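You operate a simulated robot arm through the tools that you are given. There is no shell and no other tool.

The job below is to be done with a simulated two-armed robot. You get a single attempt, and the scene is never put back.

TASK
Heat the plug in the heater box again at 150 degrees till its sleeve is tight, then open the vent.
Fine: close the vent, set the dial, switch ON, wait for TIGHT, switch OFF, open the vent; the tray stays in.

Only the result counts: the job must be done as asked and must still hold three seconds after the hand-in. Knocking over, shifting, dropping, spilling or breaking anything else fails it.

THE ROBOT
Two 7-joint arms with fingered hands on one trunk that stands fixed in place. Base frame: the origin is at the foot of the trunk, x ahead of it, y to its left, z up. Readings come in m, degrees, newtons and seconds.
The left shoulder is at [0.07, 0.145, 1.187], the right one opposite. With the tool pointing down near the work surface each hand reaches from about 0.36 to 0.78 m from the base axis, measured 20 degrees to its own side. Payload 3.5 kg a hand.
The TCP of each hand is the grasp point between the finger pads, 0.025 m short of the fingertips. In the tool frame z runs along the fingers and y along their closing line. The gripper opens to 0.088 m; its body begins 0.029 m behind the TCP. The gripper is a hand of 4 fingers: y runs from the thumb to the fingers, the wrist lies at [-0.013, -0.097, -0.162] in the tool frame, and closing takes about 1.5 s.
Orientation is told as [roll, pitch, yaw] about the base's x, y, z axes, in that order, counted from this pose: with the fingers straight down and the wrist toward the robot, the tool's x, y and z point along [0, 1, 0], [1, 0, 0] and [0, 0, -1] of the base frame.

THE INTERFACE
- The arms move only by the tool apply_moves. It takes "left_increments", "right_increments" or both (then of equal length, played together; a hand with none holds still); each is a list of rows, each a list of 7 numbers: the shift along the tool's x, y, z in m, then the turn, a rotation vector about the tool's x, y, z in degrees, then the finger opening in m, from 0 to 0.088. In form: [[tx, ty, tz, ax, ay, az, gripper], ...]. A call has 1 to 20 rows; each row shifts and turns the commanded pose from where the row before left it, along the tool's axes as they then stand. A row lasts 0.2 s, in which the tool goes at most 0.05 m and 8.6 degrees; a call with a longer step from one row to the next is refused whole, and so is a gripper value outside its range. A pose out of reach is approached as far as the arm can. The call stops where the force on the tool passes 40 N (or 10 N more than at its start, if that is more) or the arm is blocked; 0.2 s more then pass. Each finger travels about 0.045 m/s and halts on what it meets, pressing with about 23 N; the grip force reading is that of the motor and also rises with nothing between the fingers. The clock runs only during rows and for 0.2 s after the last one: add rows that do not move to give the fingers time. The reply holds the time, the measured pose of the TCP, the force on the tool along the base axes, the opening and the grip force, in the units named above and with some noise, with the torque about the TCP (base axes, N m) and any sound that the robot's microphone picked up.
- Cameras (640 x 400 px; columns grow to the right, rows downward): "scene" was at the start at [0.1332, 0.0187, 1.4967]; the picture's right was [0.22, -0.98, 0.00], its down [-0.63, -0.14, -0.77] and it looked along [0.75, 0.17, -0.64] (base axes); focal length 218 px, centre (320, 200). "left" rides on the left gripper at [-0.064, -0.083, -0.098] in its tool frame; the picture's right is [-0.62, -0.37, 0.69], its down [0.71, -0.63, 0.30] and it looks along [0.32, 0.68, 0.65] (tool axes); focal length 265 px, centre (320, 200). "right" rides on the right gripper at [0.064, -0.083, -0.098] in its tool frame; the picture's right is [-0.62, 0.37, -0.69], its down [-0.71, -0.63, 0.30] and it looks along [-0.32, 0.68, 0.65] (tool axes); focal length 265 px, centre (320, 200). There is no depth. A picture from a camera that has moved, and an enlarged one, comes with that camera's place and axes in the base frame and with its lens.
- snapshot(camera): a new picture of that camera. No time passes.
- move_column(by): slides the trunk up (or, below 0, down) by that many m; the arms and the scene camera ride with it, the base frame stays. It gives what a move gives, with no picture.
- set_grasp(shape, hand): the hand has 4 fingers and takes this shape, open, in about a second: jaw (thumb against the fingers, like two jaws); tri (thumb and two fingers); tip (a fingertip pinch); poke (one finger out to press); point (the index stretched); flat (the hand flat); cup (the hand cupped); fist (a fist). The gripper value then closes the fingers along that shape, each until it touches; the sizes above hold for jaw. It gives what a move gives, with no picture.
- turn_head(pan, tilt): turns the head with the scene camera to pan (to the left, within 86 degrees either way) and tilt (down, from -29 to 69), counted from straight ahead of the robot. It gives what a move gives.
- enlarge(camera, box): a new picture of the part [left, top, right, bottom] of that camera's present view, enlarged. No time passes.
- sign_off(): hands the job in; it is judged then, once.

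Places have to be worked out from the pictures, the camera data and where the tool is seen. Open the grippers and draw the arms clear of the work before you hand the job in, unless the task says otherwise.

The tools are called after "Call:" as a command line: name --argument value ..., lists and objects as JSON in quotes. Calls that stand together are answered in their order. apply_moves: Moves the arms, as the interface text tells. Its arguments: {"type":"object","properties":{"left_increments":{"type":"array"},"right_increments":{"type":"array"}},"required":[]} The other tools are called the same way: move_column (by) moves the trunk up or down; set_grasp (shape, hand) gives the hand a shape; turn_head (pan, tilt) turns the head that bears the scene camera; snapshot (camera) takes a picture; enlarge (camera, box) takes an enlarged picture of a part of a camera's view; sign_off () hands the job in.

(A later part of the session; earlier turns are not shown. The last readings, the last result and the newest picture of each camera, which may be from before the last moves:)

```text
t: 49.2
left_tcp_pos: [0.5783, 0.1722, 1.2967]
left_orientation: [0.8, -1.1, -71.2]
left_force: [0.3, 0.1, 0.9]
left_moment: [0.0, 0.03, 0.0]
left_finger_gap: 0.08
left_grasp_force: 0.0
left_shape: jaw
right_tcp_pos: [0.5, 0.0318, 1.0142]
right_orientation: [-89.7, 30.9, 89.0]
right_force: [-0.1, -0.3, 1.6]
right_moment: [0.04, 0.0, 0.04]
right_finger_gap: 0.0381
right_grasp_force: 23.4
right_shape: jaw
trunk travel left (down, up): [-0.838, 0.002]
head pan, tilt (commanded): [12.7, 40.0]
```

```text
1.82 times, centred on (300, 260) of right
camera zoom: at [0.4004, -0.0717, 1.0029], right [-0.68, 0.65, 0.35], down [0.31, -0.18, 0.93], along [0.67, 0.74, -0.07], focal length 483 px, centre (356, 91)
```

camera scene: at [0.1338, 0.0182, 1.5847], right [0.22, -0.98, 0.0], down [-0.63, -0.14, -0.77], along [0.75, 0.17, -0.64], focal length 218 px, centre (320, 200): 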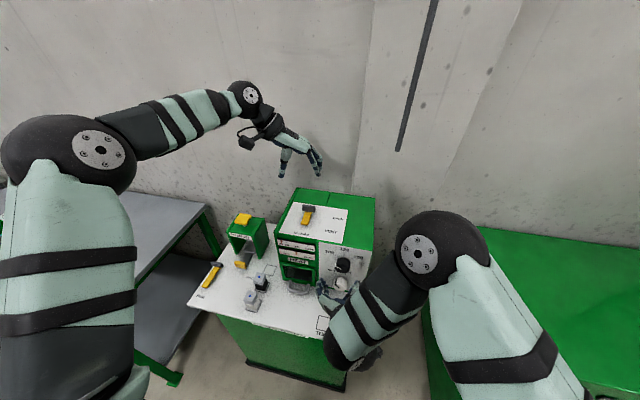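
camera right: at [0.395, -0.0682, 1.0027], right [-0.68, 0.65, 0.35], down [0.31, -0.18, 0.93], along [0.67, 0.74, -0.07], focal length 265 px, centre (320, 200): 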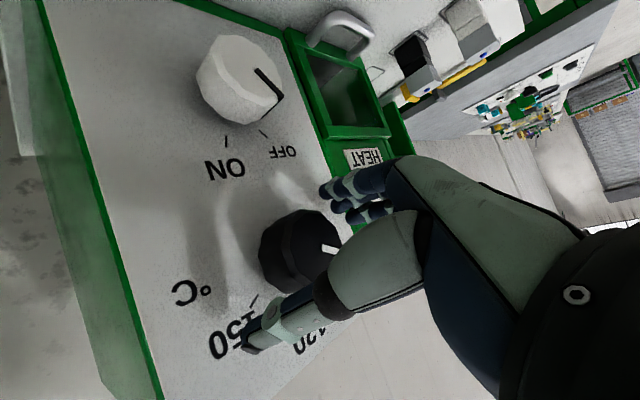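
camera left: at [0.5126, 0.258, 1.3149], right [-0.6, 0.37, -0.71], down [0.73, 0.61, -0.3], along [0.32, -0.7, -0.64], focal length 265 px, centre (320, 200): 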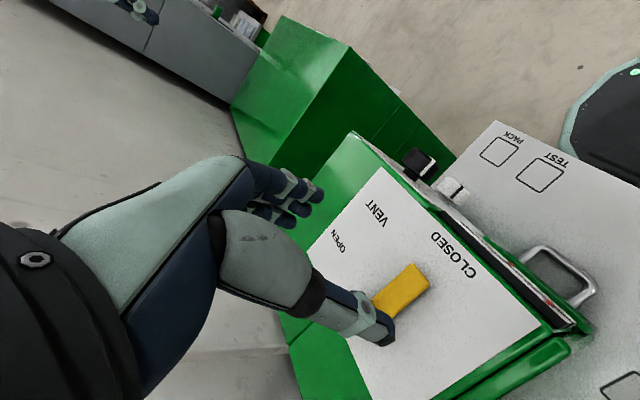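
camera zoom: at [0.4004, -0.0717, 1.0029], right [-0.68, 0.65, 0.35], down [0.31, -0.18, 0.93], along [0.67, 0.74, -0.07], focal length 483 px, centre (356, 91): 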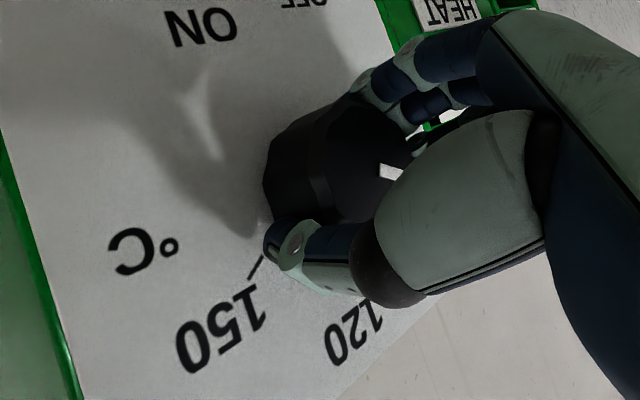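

The grip is firm (0.038 gap, 23 N) with negligible side force. I turn the dial clockwise 30° first.

Call:
apply_moves --right_increments '[[0, 0, 0, 0, 0, 7.5, 0.03], [0, 0, 0, 0, 0, 7.5, 0.03], [0, 0, 0, 0, 0, 7.5, 0.03], [0, 0, 0, 0, 0, 7.5, 0.03], [0, 0, 0, 0, 0, 0, 0.03]]'

Call:
enlarge --camera "scene" --box '[300, 220, 400, 320]'

Call:
enlarge --camera "right" --box '[180, 150, 420, 370]'

```text
t: 50.3
left_tcp_pos: [0.5816, 0.1651, 1.2962]
left_orientation: [0.9, -0.8, -71.2]
left_force: [0.0, 0.0, -0.1]
left_moment: [0.0, 0.03, 0.01]
left_finger_gap: 0.0798
left_grasp_force: 0.0
left_shape: jaw
right_tcp_pos: [0.5122, 0.049, 1.0029]
right_orientation: [-88.4, 2.4, 88.2]
right_force: [-24.7, -22.6, -27.7]
right_moment: [0.7, -0.39, -0.2]
right_finger_gap: 0.0291
right_grasp_force: 22.8
right_shape: jaw
right hand out of reach, approached as far as the arm can: row 3, 4
trunk travel left (down, up): [-0.838, 0.002]
head pan, tilt (commanded): [12.7, 40.0]
stopped in row 5 (right hand): the force on the tool passed its limit at 44 N (the readings are from after the stop); the commanded pose is now the measured one
```

```text
4.00 times, centred on (350, 270) of scene
camera zoom: at [0.1357, 0.0075, 1.5841], right [0.22, -0.98, -0.01], down [-0.63, -0.13, -0.77], along [0.75, 0.17, -0.64], focal length 873 px, centre (200, -80)
```

zoom: 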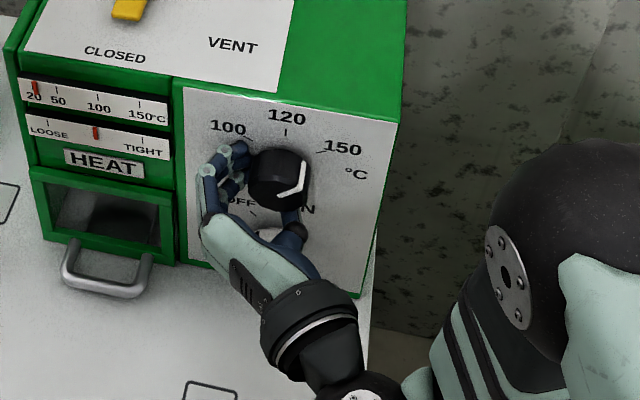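

```text
1.82 times, centred on (300, 260) of right
camera zoom: at [0.4098, -0.0333, 0.9452], right [-0.66, 0.42, 0.62], down [0.3, -0.61, 0.73], along [0.69, 0.67, 0.28], focal length 483 px, centre (356, 91)
```

zoom: 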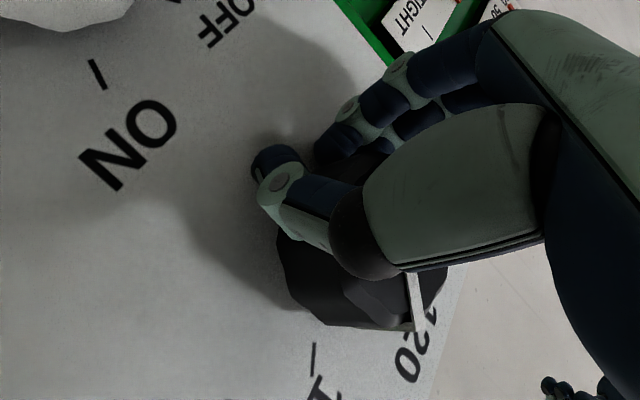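

The arm ran out of reach mid-turn and the hand slid left and down, though the dial did turn a long way: its pointer is now to the upper right. I look closer at pointer and fingers before letting go.

Call:
enlarge --camera "scene" --box '[320, 240, 380, 300]'

Call:
snapshot --camera "right"

Call:
snapshot --camera "left"

Call:
snapshot --camera "scene"

```text
6.67 times, centred on (350, 270) of scene
camera zoom: at [0.1357, 0.0075, 1.5841], right [0.22, -0.98, -0.01], down [-0.63, -0.13, -0.77], along [0.75, 0.17, -0.64], focal length 1455 px, centre (120, -267)
```

zoom: 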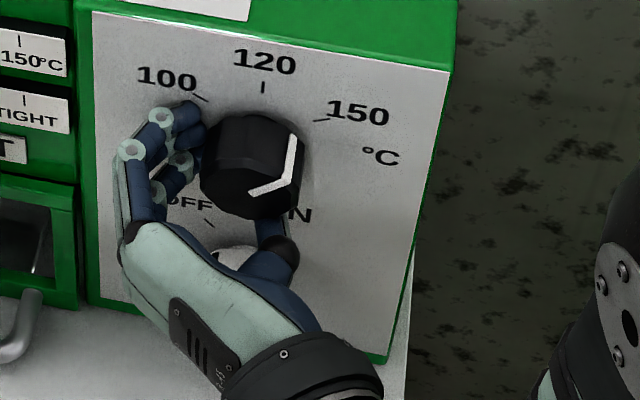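

```text
taken
camera right: at [0.4098, -0.0333, 0.9452], right [-0.66, 0.42, 0.62], down [0.3, -0.61, 0.73], along [0.69, 0.67, 0.28], focal length 265 px, centre (320, 200)
```

right: 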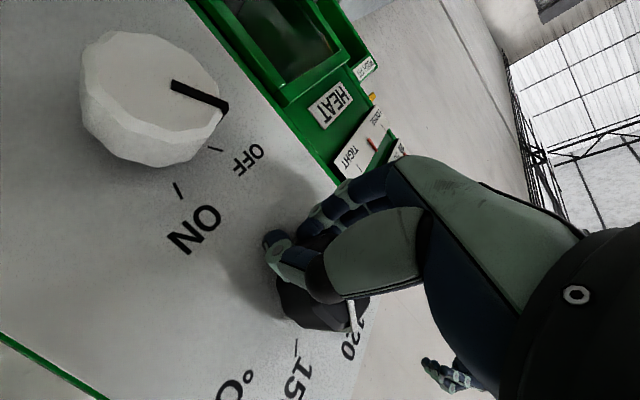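

```text
taken
camera left: at [0.4906, 0.2234, 1.393], right [-0.69, 0.14, -0.71], down [0.48, 0.82, -0.3], along [0.54, -0.55, -0.64], focal length 265 px, centre (320, 200)
```

left: 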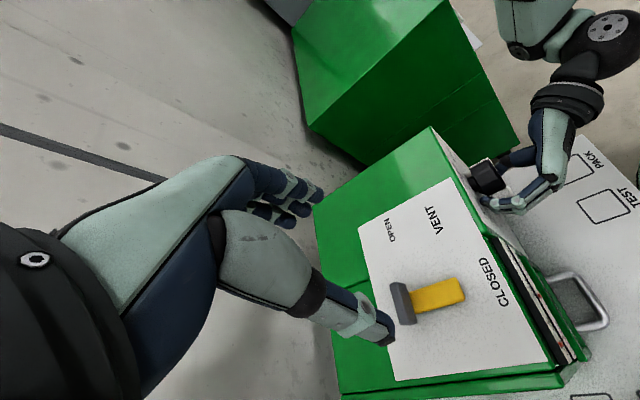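

```text
taken
camera scene: at [0.1357, 0.0075, 1.5841], right [0.22, -0.98, -0.01], down [-0.63, -0.13, -0.77], along [0.75, 0.17, -0.64], focal length 218 px, centre (320, 200)
```

scene: 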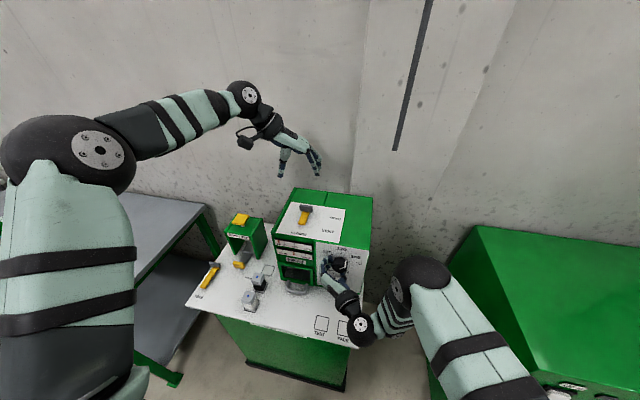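

The dial now points about +46° (150 is at +60°), and the thumb has slipped under the dial with fingers at its left. I ease the grip, then slide straight back off the knob while tipping back toward pitch -60 where the arm has reach.

Call:
apply_moves --right_increments '[[0, 0, -0.003, 0, 0, 0, 0.034], [0, 0, -0.008, 0, 2, 0, 0.038], [0, 0, -0.012, 0, 4, 0, 0.04], [0, 0, -0.015, 0, 6, 0, 0.045], [0, 0, -0.015, 0, 6, 0, 0.05], [0, 0, -0.01, 0, 6, 0, 0.06], [0, 0, 0, 0, 6, 0, 0.07], [0, 0, 0, 0, 0, 0, 0.07]]'

Call:
enlarge --camera "scene" --box '[310, 230, 390, 310]'

Call:
snapshot --camera "right"

```text
t: 52.1
left_tcp_pos: [0.5786, 0.1734, 1.2965]
left_orientation: [0.6, -1.1, -71.3]
left_force: [-0.8, 0.3, -0.4]
left_moment: [0.02, 0.01, -0.01]
left_finger_gap: 0.0798
left_grasp_force: 0.1
left_shape: jaw
right_tcp_pos: [0.4511, 0.0617, 1.0191]
right_orientation: [-59.3, 2.2, 88.2]
right_force: [0.0, -0.3, -0.2]
right_moment: [0.0, 0.03, -0.02]
right_finger_gap: 0.0697
right_grasp_force: 0.1
right_shape: jaw
trunk travel left (down, up): [-0.838, 0.002]
head pan, tilt (commanded): [12.7, 40.0]
```

```text
5.00 times, centred on (350, 270) of scene
camera zoom: at [0.133, 0.0199, 1.5848], right [0.22, -0.98, 0.0], down [-0.63, -0.14, -0.77], along [0.75, 0.17, -0.64], focal length 1091 px, centre (170, -150)
```

zoom: 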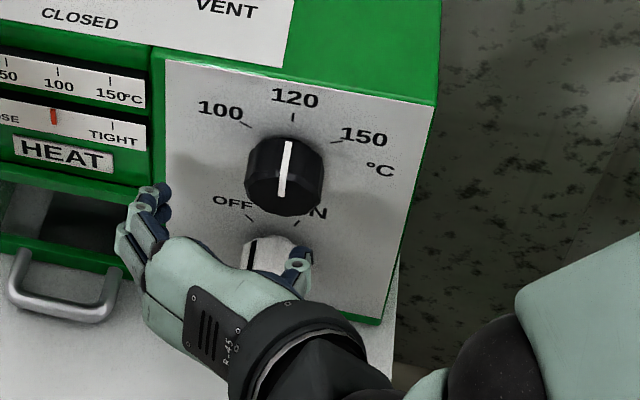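

```text
taken
camera right: at [0.3315, -0.0188, 1.0184], right [-0.27, 0.41, 0.87], down [0.61, -0.63, 0.48], along [0.75, 0.66, -0.08], focal length 265 px, centre (320, 200)
```

right: 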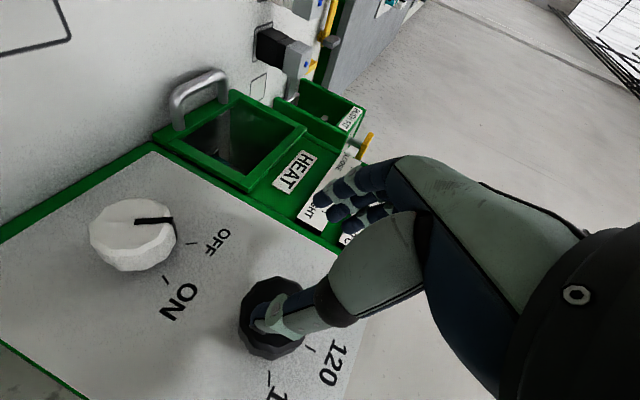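

The dial now stands exactly at 120 (it may have detents), so 60° remain. I go back to a posture with reach: shift right, turn the hand to about -75° around the knob axis and square to the panel, all in free air at x≈0.435.

Call:
apply_moves --right_increments '[[0.004, -0.014, -0.007, 0, 0, 0, 0.08], [0.004, -0.014, -0.007, 0, 0, 0, 0.088], [0, 0, 0, 4, 0, -6.93, 0.088], [0, 0, 0, 4, 0, -6.93, 0.088], [0, 0, 0, 4, 0, -6.93, 0.088], [0, 0, 0, 4, 0, -6.93, 0.088], [0, 0, 0, 4, 0, -6.93, 0.088], [0, 0, 0, 0, -7.5, 0, 0.088], [0, 0, 0, 0, -7.5, 0, 0.088], [0, 0, 0, 0, -7.5, 0, 0.088], [0, 0, 0, 0, -7.5, 0, 0.088], [0, 0, 0, 0, 0, -8, 0.088], [0, 0, 0, 0, 0, -8, 0.088], [0, 0, 0, 0, 0, -8, 0.088], [0, 0, 0, 0, 0, -8, 0.088], [0, 0, 0, 0, 0, 0, 0.088]]'

Call:
snapshot --camera "scene"

Call:
snapshot --camera "right"

```text
t: 55.5
left_tcp_pos: [0.5784, 0.1732, 1.2966]
left_orientation: [0.8, -1.2, -71.2]
left_force: [0.1, 0.1, 0.3]
left_moment: [-0.01, 0.02, 0.01]
left_finger_gap: 0.0798
left_grasp_force: 0.0
left_shape: jaw
right_tcp_pos: [0.4354, 0.0331, 1.0196]
right_orientation: [-87.7, 74.3, 90.3]
right_force: [0.5, 0.2, -0.9]
right_moment: [-0.01, -0.01, 0.01]
right_finger_gap: 0.0879
right_grasp_force: 0.1
right_shape: jaw
trunk travel left (down, up): [-0.838, 0.002]
head pan, tilt (commanded): [12.7, 40.0]
```

```text
taken
camera scene: at [0.1331, 0.0188, 1.5848], right [0.22, -0.98, 0.0], down [-0.63, -0.14, -0.77], along [0.75, 0.17, -0.64], focal length 218 px, centre (320, 200)
```

scene: 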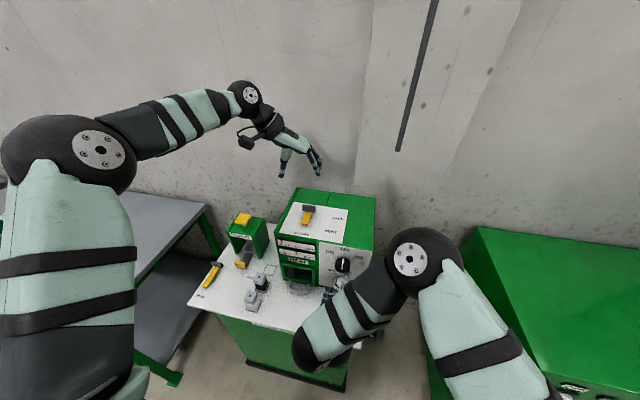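

```text
taken
camera right: at [0.3345, -0.0481, 1.0846], right [-0.67, 0.72, -0.18], down [0.33, 0.51, 0.8], along [0.66, 0.48, -0.58], focal length 265 px, centre (320, 200)
```

right: 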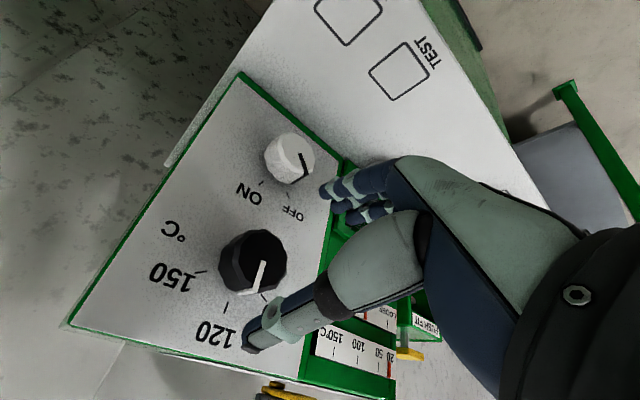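

All of that was within reach. I advance to the dial with the hand at -74°, opening 0.07 so the fingers pass between dial and switch.

Call:
apply_moves --right_increments '[[-0.0002, 0.001, 0.013, 0, 0, 0, 0.072], [-0.0002, 0.001, 0.013, 0, 0, 0, 0.072], [-0.0002, 0.001, 0.013, 0, 0, 0, 0.072], [-0.0002, 0.001, 0.013, 0, 0, 0, 0.072], [-0.0001, 0.0007, 0.007, 0, 0, 0, 0.072], [0, 0, 0, 0, 0, 0, 0.072]]'

Call:
enlarge --camera "scene" --box '[300, 220, 400, 320]'

Call:
snapshot --camera "right"

```text
t: 56.9
left_tcp_pos: [0.5775, 0.1729, 1.2975]
left_orientation: [0.7, -1.3, -71.1]
left_force: [1.2, 0.7, 0.4]
left_moment: [-0.03, -0.02, 0.01]
left_finger_gap: 0.0799
left_grasp_force: 0.1
left_shape: jaw
right_tcp_pos: [0.4946, 0.0322, 1.0148]
right_orientation: [-87.6, 74.0, 90.4]
right_force: [-0.5, 0.1, 0.4]
right_moment: [-0.01, -0.05, 0.01]
right_finger_gap: 0.0722
right_grasp_force: 0.1
right_shape: jaw
trunk travel left (down, up): [-0.838, 0.002]
head pan, tilt (commanded): [12.7, 40.0]
```

```text
4.00 times, centred on (350, 270) of scene
camera zoom: at [0.1331, 0.0188, 1.5848], right [0.22, -0.98, 0.0], down [-0.63, -0.14, -0.77], along [0.75, 0.17, -0.64], focal length 873 px, centre (200, -80)
```

zoom: 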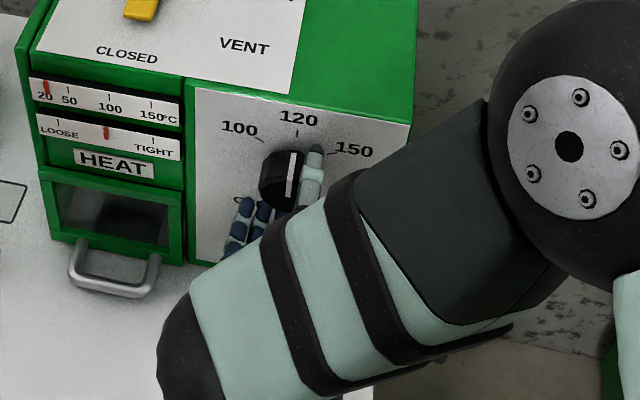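

```text
taken
camera right: at [0.3936, -0.0494, 1.0788], right [-0.67, 0.72, -0.18], down [0.33, 0.51, 0.8], along [0.66, 0.48, -0.58], focal length 265 px, centre (320, 200)
```

right: 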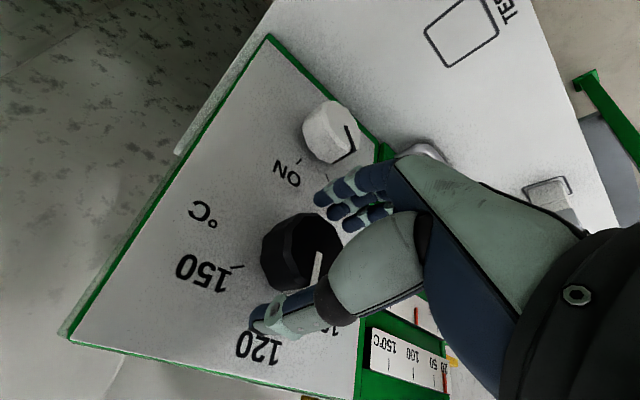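

Thumb is above and fingers below the dial. I go 6 mm deeper and close on it.

Call:
apply_moves --right_increments '[[0, 0, 0.006, 0, 0, 0, 0.072], [0, 0, 0, 0, 0, 0, 0.06], [0, 0, 0, 0, 0, 0, 0.05], [0, 0, 0, 0, 0, 0, 0.04], [0, 0, 0, 0, 0, 0, 0.03], [0, 0, 0, 0, 0, 0, 0.03], [0, 0, 0, 0, 0, 0, 0.03]]'

Call:
enlarge --camera "scene" --box '[300, 220, 400, 320]'

Call:
enlarge --camera "right" --box '[180, 150, 420, 370]'

```text
t: 58.5
left_tcp_pos: [0.5783, 0.1719, 1.2968]
left_orientation: [0.8, -1.1, -71.2]
left_force: [0.5, 0.1, 0.3]
left_moment: [-0.02, -0.02, -0.03]
left_finger_gap: 0.0797
left_grasp_force: 0.0
left_shape: jaw
right_tcp_pos: [0.5004, 0.031, 1.0145]
right_orientation: [-87.7, 74.2, 90.3]
right_force: [1.1, -1.1, 1.9]
right_moment: [-0.02, -0.02, -0.02]
right_finger_gap: 0.0375
right_grasp_force: 23.1
right_shape: jaw
trunk travel left (down, up): [-0.838, 0.002]
head pan, tilt (commanded): [12.7, 40.0]
```

```text
4.00 times, centred on (350, 270) of scene
camera zoom: at [0.1333, 0.0183, 1.5848], right [0.22, -0.98, 0.0], down [-0.63, -0.14, -0.77], along [0.75, 0.17, -0.64], focal length 873 px, centre (200, -80)
```

zoom: 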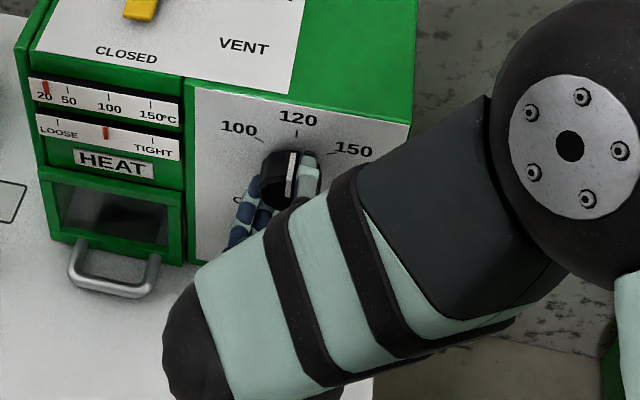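

```text
1.82 times, centred on (300, 260) of right
camera zoom: at [0.3993, -0.0499, 1.0793], right [-0.67, 0.72, -0.18], down [0.33, 0.51, 0.8], along [0.66, 0.48, -0.58], focal length 483 px, centre (356, 91)
```

zoom: 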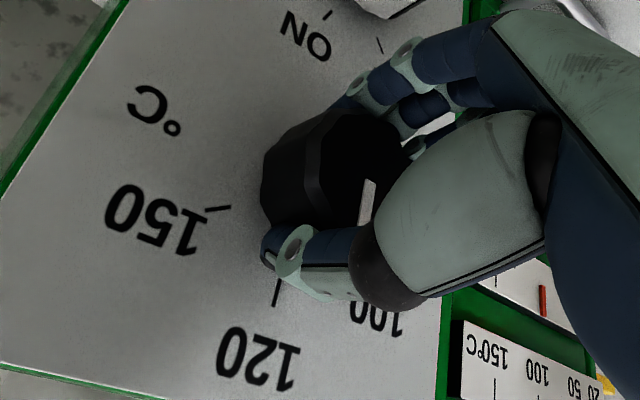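

Firm grip again (0.0375). I turn clockwise 45°, staying within the reachable range (-74° to -29°).

Call:
apply_moves --right_increments '[[0, 0, 0, 0, 0, 7.5, 0.03], [0, 0, 0, 0, 0, 7.5, 0.03], [0, 0, 0, 0, 0, 7.5, 0.03], [0, 0, 0, 0, 0, 7.5, 0.03], [0, 0, 0, 0, 0, 7.5, 0.03], [0, 0, 0, 0, 0, 7.5, 0.03], [0, 0, 0, 0, 0, 0, 0.03]]'

Call:
enlarge --camera "scene" --box '[300, 220, 400, 320]'

Call:
enlarge --camera "right" --box '[180, 150, 420, 370]'

```text
t: 60.1
left_tcp_pos: [0.579, 0.1727, 1.2973]
left_orientation: [0.7, -1.1, -71.2]
left_force: [0.1, 1.0, -0.3]
left_moment: [-0.05, 0.0, -0.01]
left_finger_gap: 0.0797
left_grasp_force: 0.1
left_shape: jaw
right_tcp_pos: [0.499, 0.0344, 1.0136]
right_orientation: [-89.0, 29.1, 88.6]
right_force: [-2.1, 0.0, -7.9]
right_moment: [-0.02, 0.25, 0.14]
right_finger_gap: 0.0376
right_grasp_force: 23.3
right_shape: jaw
trunk travel left (down, up): [-0.838, 0.002]
head pan, tilt (commanded): [12.7, 40.0]
```

```text
4.00 times, centred on (350, 270) of scene
camera zoom: at [0.1339, 0.0191, 1.5846], right [0.22, -0.98, 0.0], down [-0.63, -0.14, -0.77], along [0.75, 0.17, -0.64], focal length 873 px, centre (200, -80)
```

zoom: 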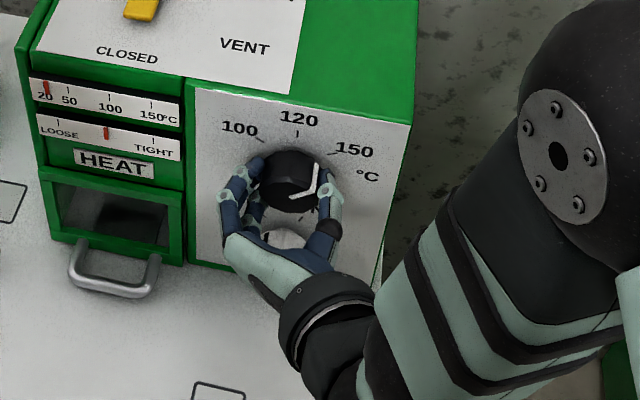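

```text
1.82 times, centred on (300, 260) of right
camera zoom: at [0.398, -0.0682, 1.0008], right [-0.67, 0.65, 0.37], down [0.31, -0.21, 0.93], along [0.68, 0.73, -0.06], focal length 483 px, centre (356, 91)
```

zoom: 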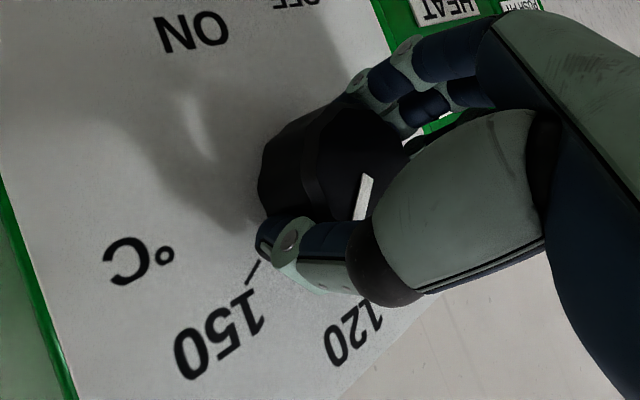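

The dial turned cleanly by 45° with the pointer nearing 150. I add 10° more in small steps while still within reach.

Call:
apply_moves --right_increments '[[0, 0, 0, 0, 0, 4, 0.03], [0, 0, 0, 0, 0, 4, 0.03], [0, 0, 0, 0, 0, 2, 0.03], [0, 0, 0, 0, 0, 0, 0.03]]'

Call:
enlarge --camera "scene" --box '[315, 230, 385, 300]'

```text
t: 61.1
left_tcp_pos: [0.5786, 0.1734, 1.2969]
left_orientation: [0.7, -1.2, -71.2]
left_force: [1.0, -0.7, 0.2]
left_moment: [-0.02, 0.01, -0.01]
left_finger_gap: 0.0801
left_grasp_force: 0.1
left_shape: jaw
right_tcp_pos: [0.5002, 0.0337, 1.0151]
right_orientation: [-89.4, 19.2, 88.4]
right_force: [-2.6, -0.6, -8.6]
right_moment: [0.02, 0.17, 0.16]
right_finger_gap: 0.0374
right_grasp_force: 22.9
right_shape: jaw
trunk travel left (down, up): [-0.838, 0.002]
head pan, tilt (commanded): [12.7, 40.0]
```

```text
5.71 times, centred on (350, 265) of scene
camera zoom: at [0.1337, 0.0193, 1.5847], right [0.22, -0.98, 0.0], down [-0.63, -0.14, -0.77], along [0.75, 0.17, -0.64], focal length 1247 px, centre (149, -171)
```

zoom: 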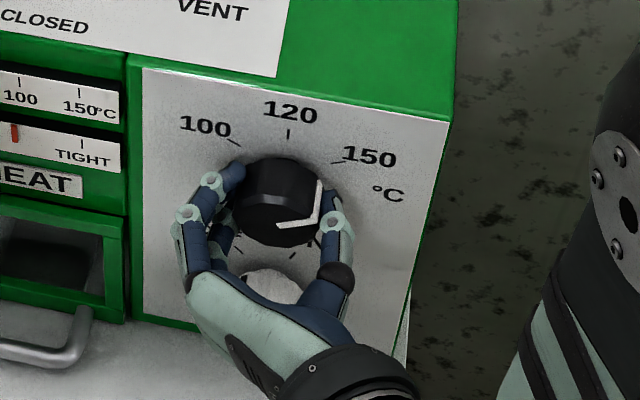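

The pointer is near +57°. I add about 4.5° to bring it to the 150 mark.

Call:
apply_moves --right_increments '[[0, 0, 0, 0, 0, 2.5, 0.03], [0, 0, 0, 0, 0, 2, 0.03], [0, 0, 0, 0, 0, 0, 0.03]]'

Call:
enlarge --camera "scene" --box '[325, 240, 375, 290]'

Call:
snapshot --camera "left"

```text
t: 61.9
left_tcp_pos: [0.5791, 0.1723, 1.2964]
left_orientation: [0.7, -1.1, -71.1]
left_force: [0.0, 0.4, -0.6]
left_moment: [0.01, 0.0, 0.02]
left_finger_gap: 0.0803
left_grasp_force: 0.1
left_shape: jaw
right_tcp_pos: [0.4991, 0.0334, 1.0141]
right_orientation: [-89.3, 14.7, 88.3]
right_force: [-4.0, 0.6, -8.3]
right_moment: [-0.11, 0.21, 0.19]
right_finger_gap: 0.0372
right_grasp_force: 22.8
right_shape: jaw
trunk travel left (down, up): [-0.838, 0.002]
head pan, tilt (commanded): [12.7, 40.0]
```

```text
8.00 times, centred on (350, 265) of scene
camera zoom: at [0.1337, 0.0192, 1.5847], right [0.22, -0.98, 0.0], down [-0.63, -0.14, -0.77], along [0.75, 0.17, -0.64], focal length 1746 px, centre (80, -320)
```

zoom: 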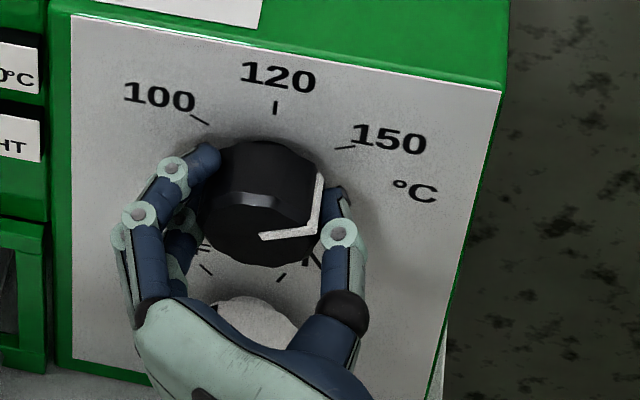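

```text
taken
camera left: at [0.4885, 0.2326, 1.3928], right [-0.69, 0.14, -0.71], down [0.48, 0.82, -0.31], along [0.54, -0.55, -0.64], focal length 265 px, centre (320, 200)
```

left: 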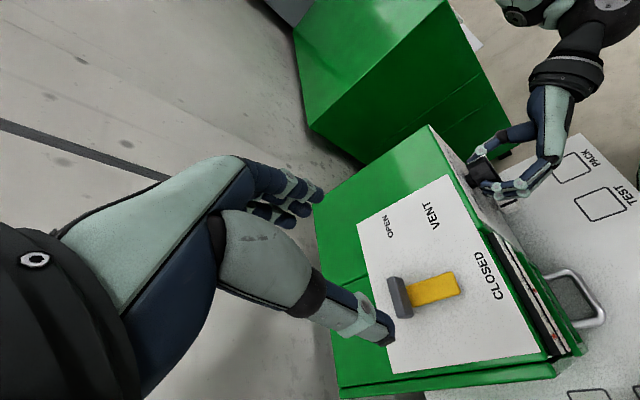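

Pointer reads about +60°, right at 150. I open the fingers in place without moving, then check that the dial stays.

Call:
apply_moves --right_increments '[[0, 0, 0, 0, 0, 0, 0.04], [0, 0, 0, 0, 0, 0, 0.05], [0, 0, 0, 0, 0, 0, 0.06], [0, 0, 0, 0, 0, 0, 0.07], [0, 0, 0, 0, 0, 0, 0.07]]'

Call:
enlarge --camera "scene" --box '[325, 240, 375, 290]'

```text
t: 63.1
left_tcp_pos: [0.5791, 0.1726, 1.2971]
left_orientation: [0.9, -1.2, -71.2]
left_force: [-0.1, 0.3, 0.1]
left_moment: [0.01, -0.02, 0.02]
left_finger_gap: 0.0799
left_grasp_force: 0.0
left_shape: jaw
right_tcp_pos: [0.4994, 0.0338, 1.0145]
right_orientation: [-89.4, 14.8, 88.4]
right_force: [-0.4, -0.3, -0.4]
right_moment: [-0.04, 0.02, 0.02]
right_finger_gap: 0.0694
right_grasp_force: 0.0
right_shape: jaw
trunk travel left (down, up): [-0.838, 0.002]
head pan, tilt (commanded): [12.7, 40.0]
```

```text
8.00 times, centred on (350, 265) of scene
camera zoom: at [0.1333, 0.0187, 1.5848], right [0.22, -0.98, 0.0], down [-0.63, -0.14, -0.77], along [0.75, 0.17, -0.64], focal length 1746 px, centre (80, -320)
```

zoom: 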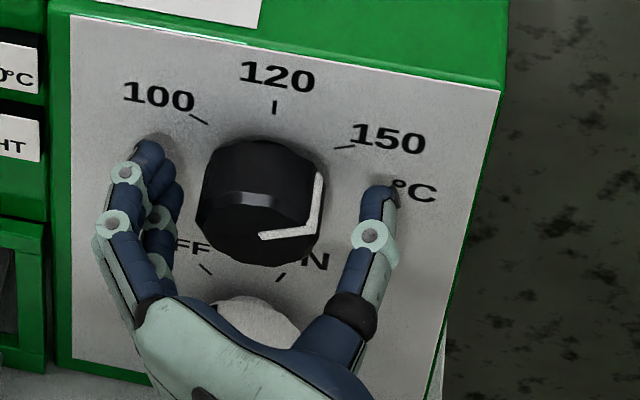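

The dial stays at 150 and the hand is free of force. I turn the open hand back 21° in place, then draw straight back.

Call:
apply_moves --right_increments '[[0, 0, 0, 0, 0, -7, 0.072], [0, 0, 0, 0, 0, -7, 0.072], [0, 0, 0, 0, 0, -7, 0.072], [0, 0, -0.01, 0, 0, 0, 0.072], [0, 0, -0.014, 0, 0, 0, 0.072], [0, 0, -0.014, 0, 0, 0, 0.072], [0, 0, -0.014, 0, 0, 0, 0.072], [0, 0, -0.014, 0, 0, 0, 0.072], [0, 0, 0, 0, 0, 0, 0.072]]'

Call:
enlarge --camera "scene" --box '[300, 230, 400, 330]'

Call:
enlarge --camera "right" --box '[140, 70, 340, 350]'

```text
t: 65.1
left_tcp_pos: [0.5795, 0.1725, 1.2983]
left_orientation: [0.8, -1.2, -71.2]
left_force: [-0.2, 0.4, -0.4]
left_moment: [0.01, 0.0, 0.04]
left_finger_gap: 0.08
left_grasp_force: 0.1
left_shape: jaw
right_tcp_pos: [0.4316, 0.0353, 1.0154]
right_orientation: [-89.2, 35.7, 88.7]
right_force: [0.1, 0.0, 0.3]
right_moment: [0.02, 0.0, 0.01]
right_finger_gap: 0.0717
right_grasp_force: 0.1
right_shape: jaw
trunk travel left (down, up): [-0.838, 0.002]
head pan, tilt (commanded): [12.7, 40.0]
```

```text
4.00 times, centred on (350, 280) of scene
camera zoom: at [0.1333, 0.0189, 1.5847], right [0.22, -0.98, 0.0], down [-0.63, -0.14, -0.77], along [0.75, 0.17, -0.64], focal length 873 px, centre (200, -120)
```

zoom: 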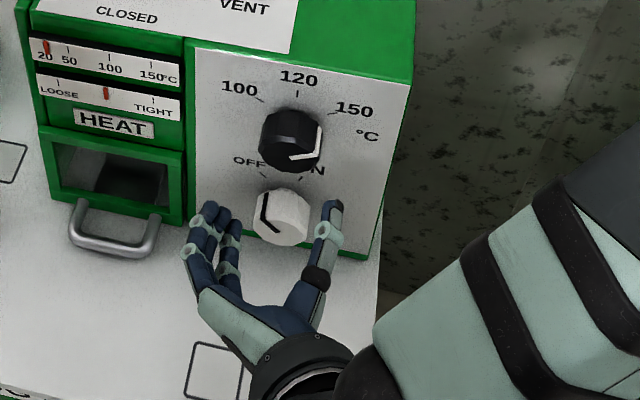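

```text
1.43 times, centred on (240, 210) of right
camera zoom: at [0.3319, -0.0674, 1.0139], right [-0.67, 0.68, 0.3], down [0.31, -0.11, 0.94], along [0.68, 0.72, -0.14], focal length 379 px, centre (434, 186)
```

zoom: 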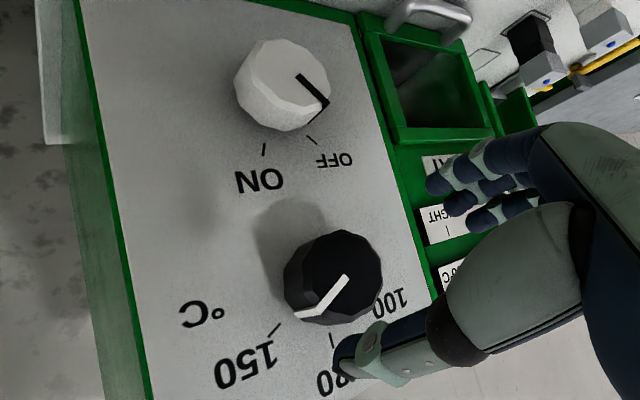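

The dial looks set at 150; I verify with a closer zoom from the hand camera and also measure the switch.

Call:
enlarge --camera "right" --box '[200, 200, 330, 320]'

Call:
enlarge --camera "right" --box '[160, 80, 290, 200]'

Call:
enlarge --camera "scene" --box '[335, 240, 385, 290]'

```text
3.33 times, centred on (265, 260) of right
camera zoom: at [0.3319, -0.0674, 1.0139], right [-0.67, 0.68, 0.3], down [0.31, -0.11, 0.94], along [0.68, 0.72, -0.14], focal length 885 px, centre (503, 0)
```

zoom: 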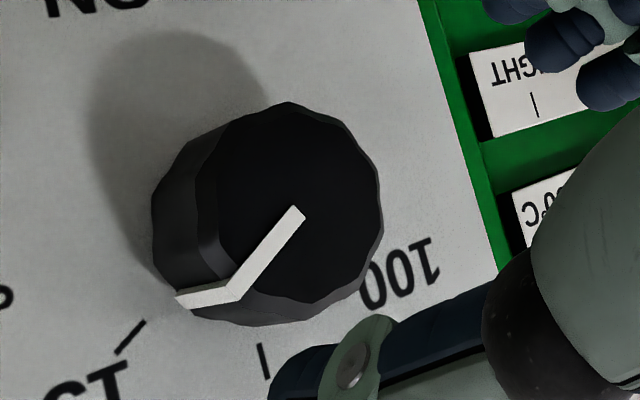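

```text
3.33 times, centred on (225, 140) of right
camera zoom: at [0.3319, -0.0674, 1.0139], right [-0.67, 0.68, 0.3], down [0.31, -0.11, 0.94], along [0.68, 0.72, -0.14], focal length 885 px, centre (637, 400)
```

zoom: 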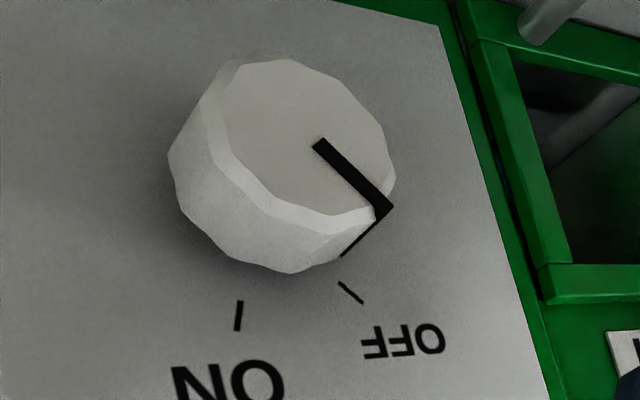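

```text
8.00 times, centred on (360, 265) of scene
camera zoom: at [0.1333, 0.0189, 1.5847], right [0.22, -0.98, 0.0], down [-0.63, -0.14, -0.77], along [0.75, 0.17, -0.64], focal length 1746 px, centre (0, -320)
```

zoom: 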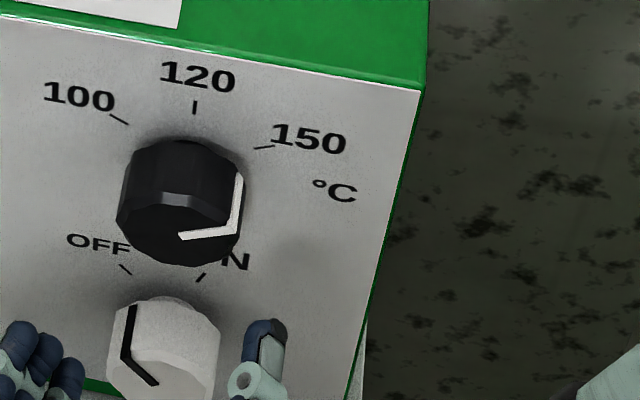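

The pointer's angle matches the 150 tick (both ≈58° in the hand camera). The switch centre measures about (0.498, 0.0345, 0.909) with OFF near -45° and ON near +23°. I turn the hand to -60° and lower it in front of the switch, staying at x≈0.43.

Call:
apply_moves --right_increments '[[0, 0, 0, 0, 0, -8, 0.072], [0, 0, 0, 0, 0, -8, 0.072], [0, 0, 0, 0, 0, -8, 0.072], [0.0107, 0.0182, 0, 0, 0, 0, 0.072], [0.0107, 0.0182, 0, 0, 0, 0, 0.072], [0.0107, 0.0182, 0, 0, 0, 0, 0.072], [0.0107, 0.0182, 0, 0, 0, 0, 0.072], [0.0107, 0.0182, 0, 0, 0, 0, 0.072], [0, 0, 0, 0, 0, 0, 0.072]]'

Call:
snapshot --camera "scene"

Call:
snapshot --camera "right"

Call:
snapshot --camera "left"

```text
t: 67.1
left_tcp_pos: [0.579, 0.1717, 1.2977]
left_orientation: [0.8, -1.1, -71.2]
left_force: [0.6, 0.8, -0.1]
left_moment: [-0.02, -0.01, -0.01]
left_finger_gap: 0.0799
left_grasp_force: 0.1
left_shape: jaw
right_tcp_pos: [0.4311, 0.0342, 0.9111]
right_orientation: [-88.6, 59.6, 89.3]
right_force: [0.2, -0.4, 0.8]
right_moment: [0.01, -0.01, 0.0]
right_finger_gap: 0.0716
right_grasp_force: 0.0
right_shape: jaw
trunk travel left (down, up): [-0.838, 0.002]
head pan, tilt (commanded): [12.7, 40.0]
```

```text
taken
camera scene: at [0.1331, 0.0183, 1.5848], right [0.22, -0.98, 0.0], down [-0.63, -0.14, -0.77], along [0.75, 0.17, -0.64], focal length 218 px, centre (320, 200)
```

scene: 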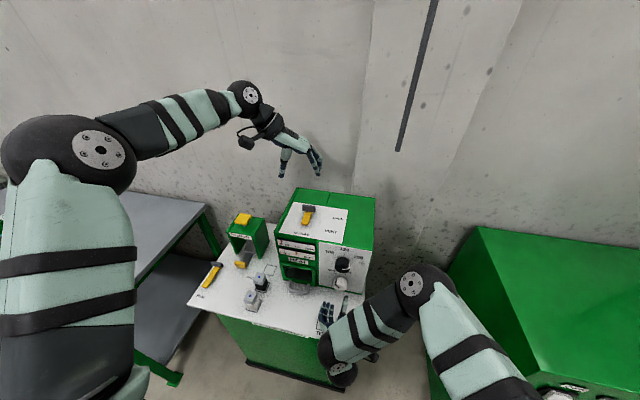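

```text
taken
camera right: at [0.332, -0.0608, 0.9524], right [-0.67, 0.74, 0.0], down [0.32, 0.29, 0.9], along [0.67, 0.6, -0.43], focal length 265 px, centre (320, 200)
```

right: 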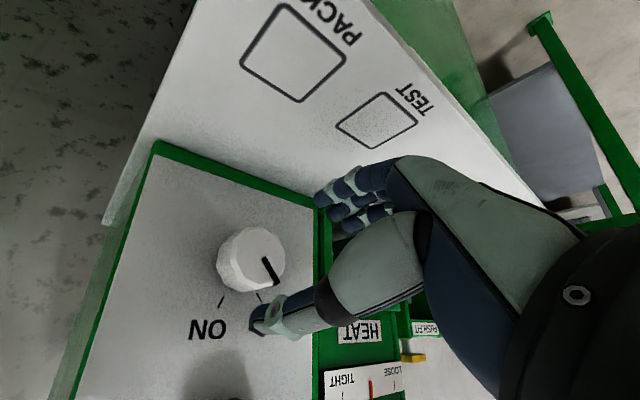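

```text
taken
camera left: at [0.4879, 0.2319, 1.3932], right [-0.69, 0.14, -0.71], down [0.48, 0.82, -0.31], along [0.54, -0.55, -0.64], focal length 265 px, centre (320, 200)
```

left: 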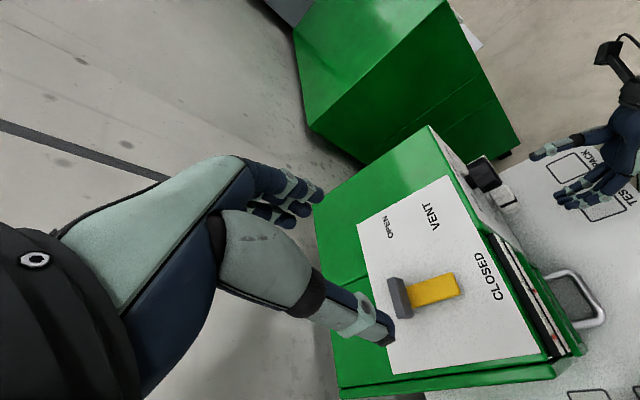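

In position in front of the switch with no contact. I zoom in to refine its centre before advancing.

Call:
enlarge --camera "right" --box '[190, 200, 320, 350]'

Call:
enlarge --camera "scene" --box '[300, 250, 380, 330]'

```text
2.67 times, centred on (255, 275) of right
camera zoom: at [0.332, -0.0608, 0.9524], right [-0.67, 0.74, 0.0], down [0.32, 0.29, 0.9], along [0.67, 0.6, -0.43], focal length 708 px, centre (493, 0)
```

zoom: 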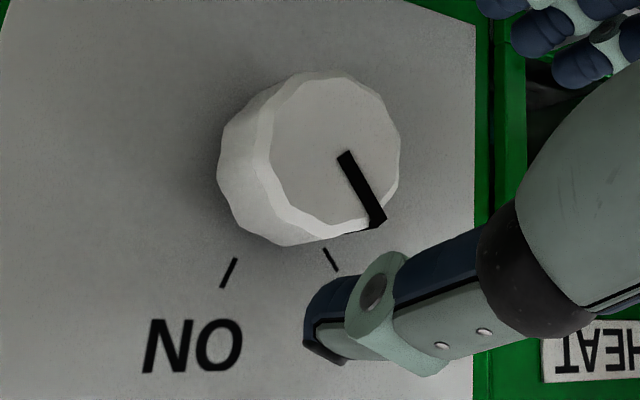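

```text
5.00 times, centred on (340, 290) of scene
camera zoom: at [0.1331, 0.0183, 1.5848], right [0.22, -0.98, 0.0], down [-0.63, -0.14, -0.77], along [0.75, 0.17, -0.64], focal length 1091 px, centre (220, -250)
```

zoom: 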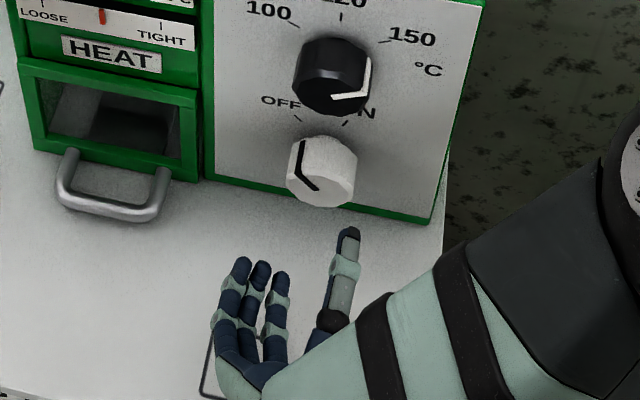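

Switch centre refined to about (0.497, 0.033, 0.909). I advance the open hand around it.

Call:
apply_moves --right_increments '[[-0.0001, 0.0003, 0.0134, 0, 0, 0, 0.072], [-0.0001, 0.0003, 0.0134, 0, 0, 0, 0.072], [-0.0001, 0.0003, 0.0134, 0, 0, 0, 0.072], [-0.0001, 0.0003, 0.0134, 0, 0, 0, 0.072], [0, 0.0003, 0.0134, 0, 0, 0, 0.072], [0, 0, 0, 0, 0, 0, 0.072]]'

Call:
enlarge --camera "scene" --box '[310, 240, 390, 320]'

Call:
enlarge --camera "right" --box '[190, 150, 420, 370]'

```text
t: 68.5
left_tcp_pos: [0.5785, 0.1732, 1.2971]
left_orientation: [0.8, -1.1, -71.2]
left_force: [0.3, -1.4, -0.4]
left_moment: [0.02, 0.0, -0.04]
left_finger_gap: 0.0796
left_grasp_force: 0.1
left_shape: jaw
right_tcp_pos: [0.4994, 0.0321, 0.9076]
right_orientation: [-88.7, 59.6, 89.2]
right_force: [-1.0, -0.5, 0.2]
right_moment: [0.0, 0.0, -0.03]
right_finger_gap: 0.0717
right_grasp_force: 0.1
right_shape: jaw
trunk travel left (down, up): [-0.838, 0.002]
head pan, tilt (commanded): [12.7, 40.0]
```

```text
5.00 times, centred on (350, 280) of scene
camera zoom: at [0.1333, 0.0185, 1.5847], right [0.22, -0.98, 0.0], down [-0.63, -0.14, -0.77], along [0.75, 0.17, -0.64], focal length 1091 px, centre (170, -200)
```

zoom: 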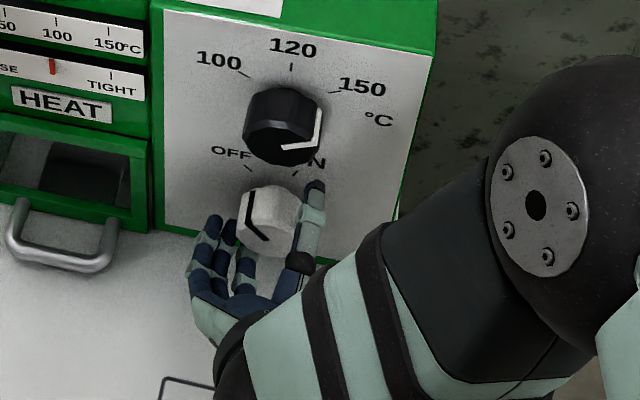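

```text
1.82 times, centred on (305, 260) of right
camera zoom: at [0.3988, -0.0622, 0.9496], right [-0.67, 0.74, 0.0], down [0.32, 0.29, 0.9], along [0.67, 0.6, -0.43], focal length 483 px, centre (347, 91)
```

zoom: 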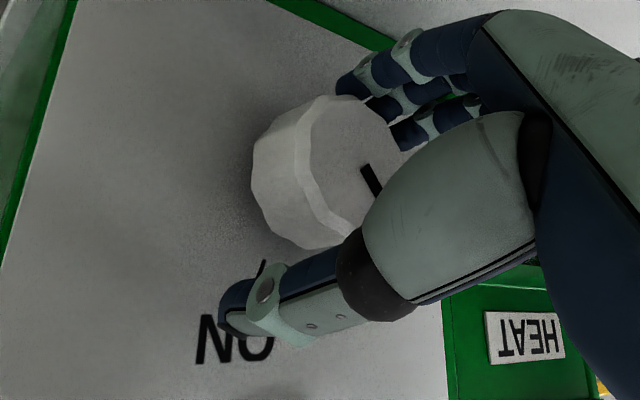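

The knob sits a little closer to the fingers than to the thumb, so I shift 3 mm that way. Then I try the turning range with the hand still open around the knob, without touching it.

Call:
apply_moves --right_increments '[[0, 0.003, 0, 0, 0, 0, 0.072], [0, 0, 0, 0, 0, 7, 0.072], [0, 0, 0, 0, 0, 7, 0.072], [0, 0, 0, 0, 0, 7, 0.072], [0, 0, 0, 0, 0, 7, 0.072], [0, 0, 0, 0, 0, 0, 0.072]]'

Call:
enlarge --camera "scene" --box '[310, 240, 390, 320]'

Call:
enlarge --camera "right" --box '[190, 150, 420, 370]'

```text
t: 69.9
left_tcp_pos: [0.5776, 0.1731, 1.2968]
left_orientation: [0.8, -1.2, -71.2]
left_force: [-0.2, 0.0, 0.0]
left_moment: [0.0, 0.02, -0.01]
left_finger_gap: 0.0799
left_grasp_force: 0.0
left_shape: jaw
right_tcp_pos: [0.4987, 0.0349, 0.9048]
right_orientation: [-89.3, 31.7, 88.5]
right_force: [-0.5, -0.1, 0.0]
right_moment: [0.0, -0.02, -0.02]
right_finger_gap: 0.0718
right_grasp_force: 0.1
right_shape: jaw
trunk travel left (down, up): [-0.838, 0.002]
head pan, tilt (commanded): [12.7, 40.0]
```

```text
5.00 times, centred on (350, 280) of scene
camera zoom: at [0.1332, 0.019, 1.5848], right [0.22, -0.98, 0.0], down [-0.63, -0.14, -0.77], along [0.75, 0.17, -0.64], focal length 1091 px, centre (170, -200)
```

zoom: 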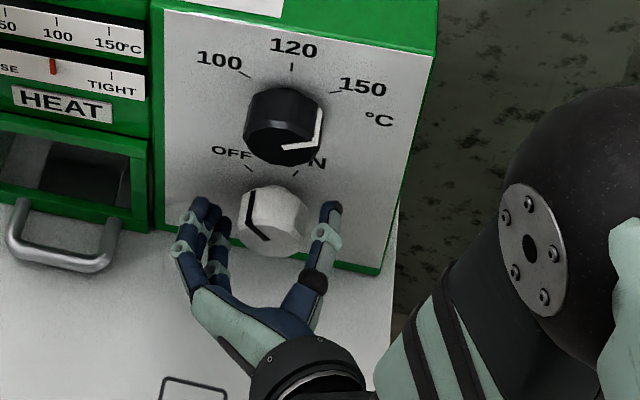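

```text
1.82 times, centred on (305, 260) of right
camera zoom: at [0.3973, -0.0662, 0.8963], right [-0.67, 0.66, 0.34], down [0.31, -0.17, 0.94], along [0.68, 0.73, -0.09], focal length 483 px, centre (347, 91)
```

zoom: 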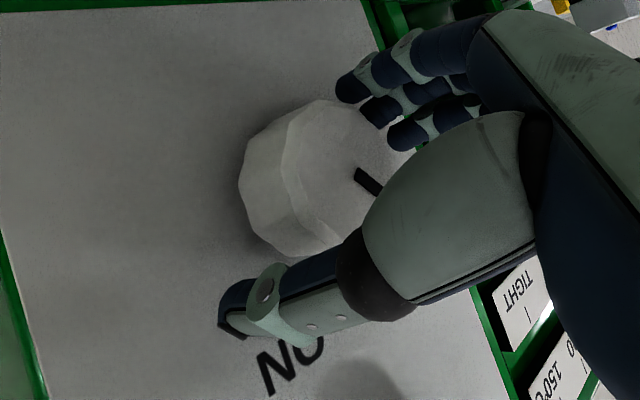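

Still within reach and centred at -32°. I test another 17° with the hand open.

Call:
apply_moves --right_increments '[[0, 0, 0, 0, 0, 6, 0.072], [0, 0, 0, 0, 0, 6, 0.072], [0, 0, 0, 0, 0, 5, 0.072], [0, 0, 0, 0, 0, 0, 0.072]]'

Call:
enlarge --camera "scene" --box '[310, 240, 390, 320]'

```text
t: 70.9
left_tcp_pos: [0.5783, 0.1731, 1.297]
left_orientation: [0.7, -1.1, -71.2]
left_force: [0.2, 0.2, 0.4]
left_moment: [-0.02, -0.03, 0.01]
left_finger_gap: 0.0798
left_grasp_force: 0.1
left_shape: jaw
right_tcp_pos: [0.4986, 0.0355, 0.904]
right_orientation: [-89.2, 14.7, 88.3]
right_force: [0.3, 0.2, -0.5]
right_moment: [0.0, -0.01, 0.01]
right_finger_gap: 0.0716
right_grasp_force: 0.0
right_shape: jaw
trunk travel left (down, up): [-0.838, 0.002]
head pan, tilt (commanded): [12.7, 40.0]
```

```text
5.00 times, centred on (350, 280) of scene
camera zoom: at [0.1333, 0.0188, 1.5847], right [0.22, -0.98, 0.0], down [-0.63, -0.14, -0.77], along [0.75, 0.17, -0.64], focal length 1091 px, centre (170, -200)
```

zoom: 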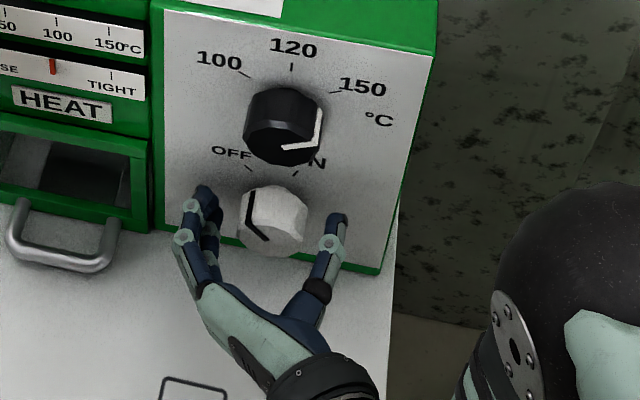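

Fine at -15°. I try 10° further in small steps to learn the limit here.

Call:
apply_moves --right_increments '[[0, 0, 0, 0, 0, 4, 0.072], [0, 0, 0, 0, 0, 4, 0.072], [0, 0, 0, 0, 0, 4, 0.072], [0, 0, 0, 0, 0, 0, 0.072]]'

```text
t: 71.9
left_tcp_pos: [0.5786, 0.1731, 1.2973]
left_orientation: [0.9, -1.2, -71.2]
left_force: [-0.3, 0.8, -0.1]
left_moment: [0.0, -0.02, 0.01]
left_finger_gap: 0.0801
left_grasp_force: 0.0
left_shape: jaw
right_tcp_pos: [0.4995, 0.0359, 0.9059]
right_orientation: [-89.3, 2.6, 88.2]
right_force: [0.3, 0.2, 0.5]
right_moment: [0.01, 0.02, 0.01]
right_finger_gap: 0.0719
right_grasp_force: 0.0
right_shape: jaw
trunk travel left (down, up): [-0.838, 0.002]
head pan, tilt (commanded): [12.7, 40.0]
```

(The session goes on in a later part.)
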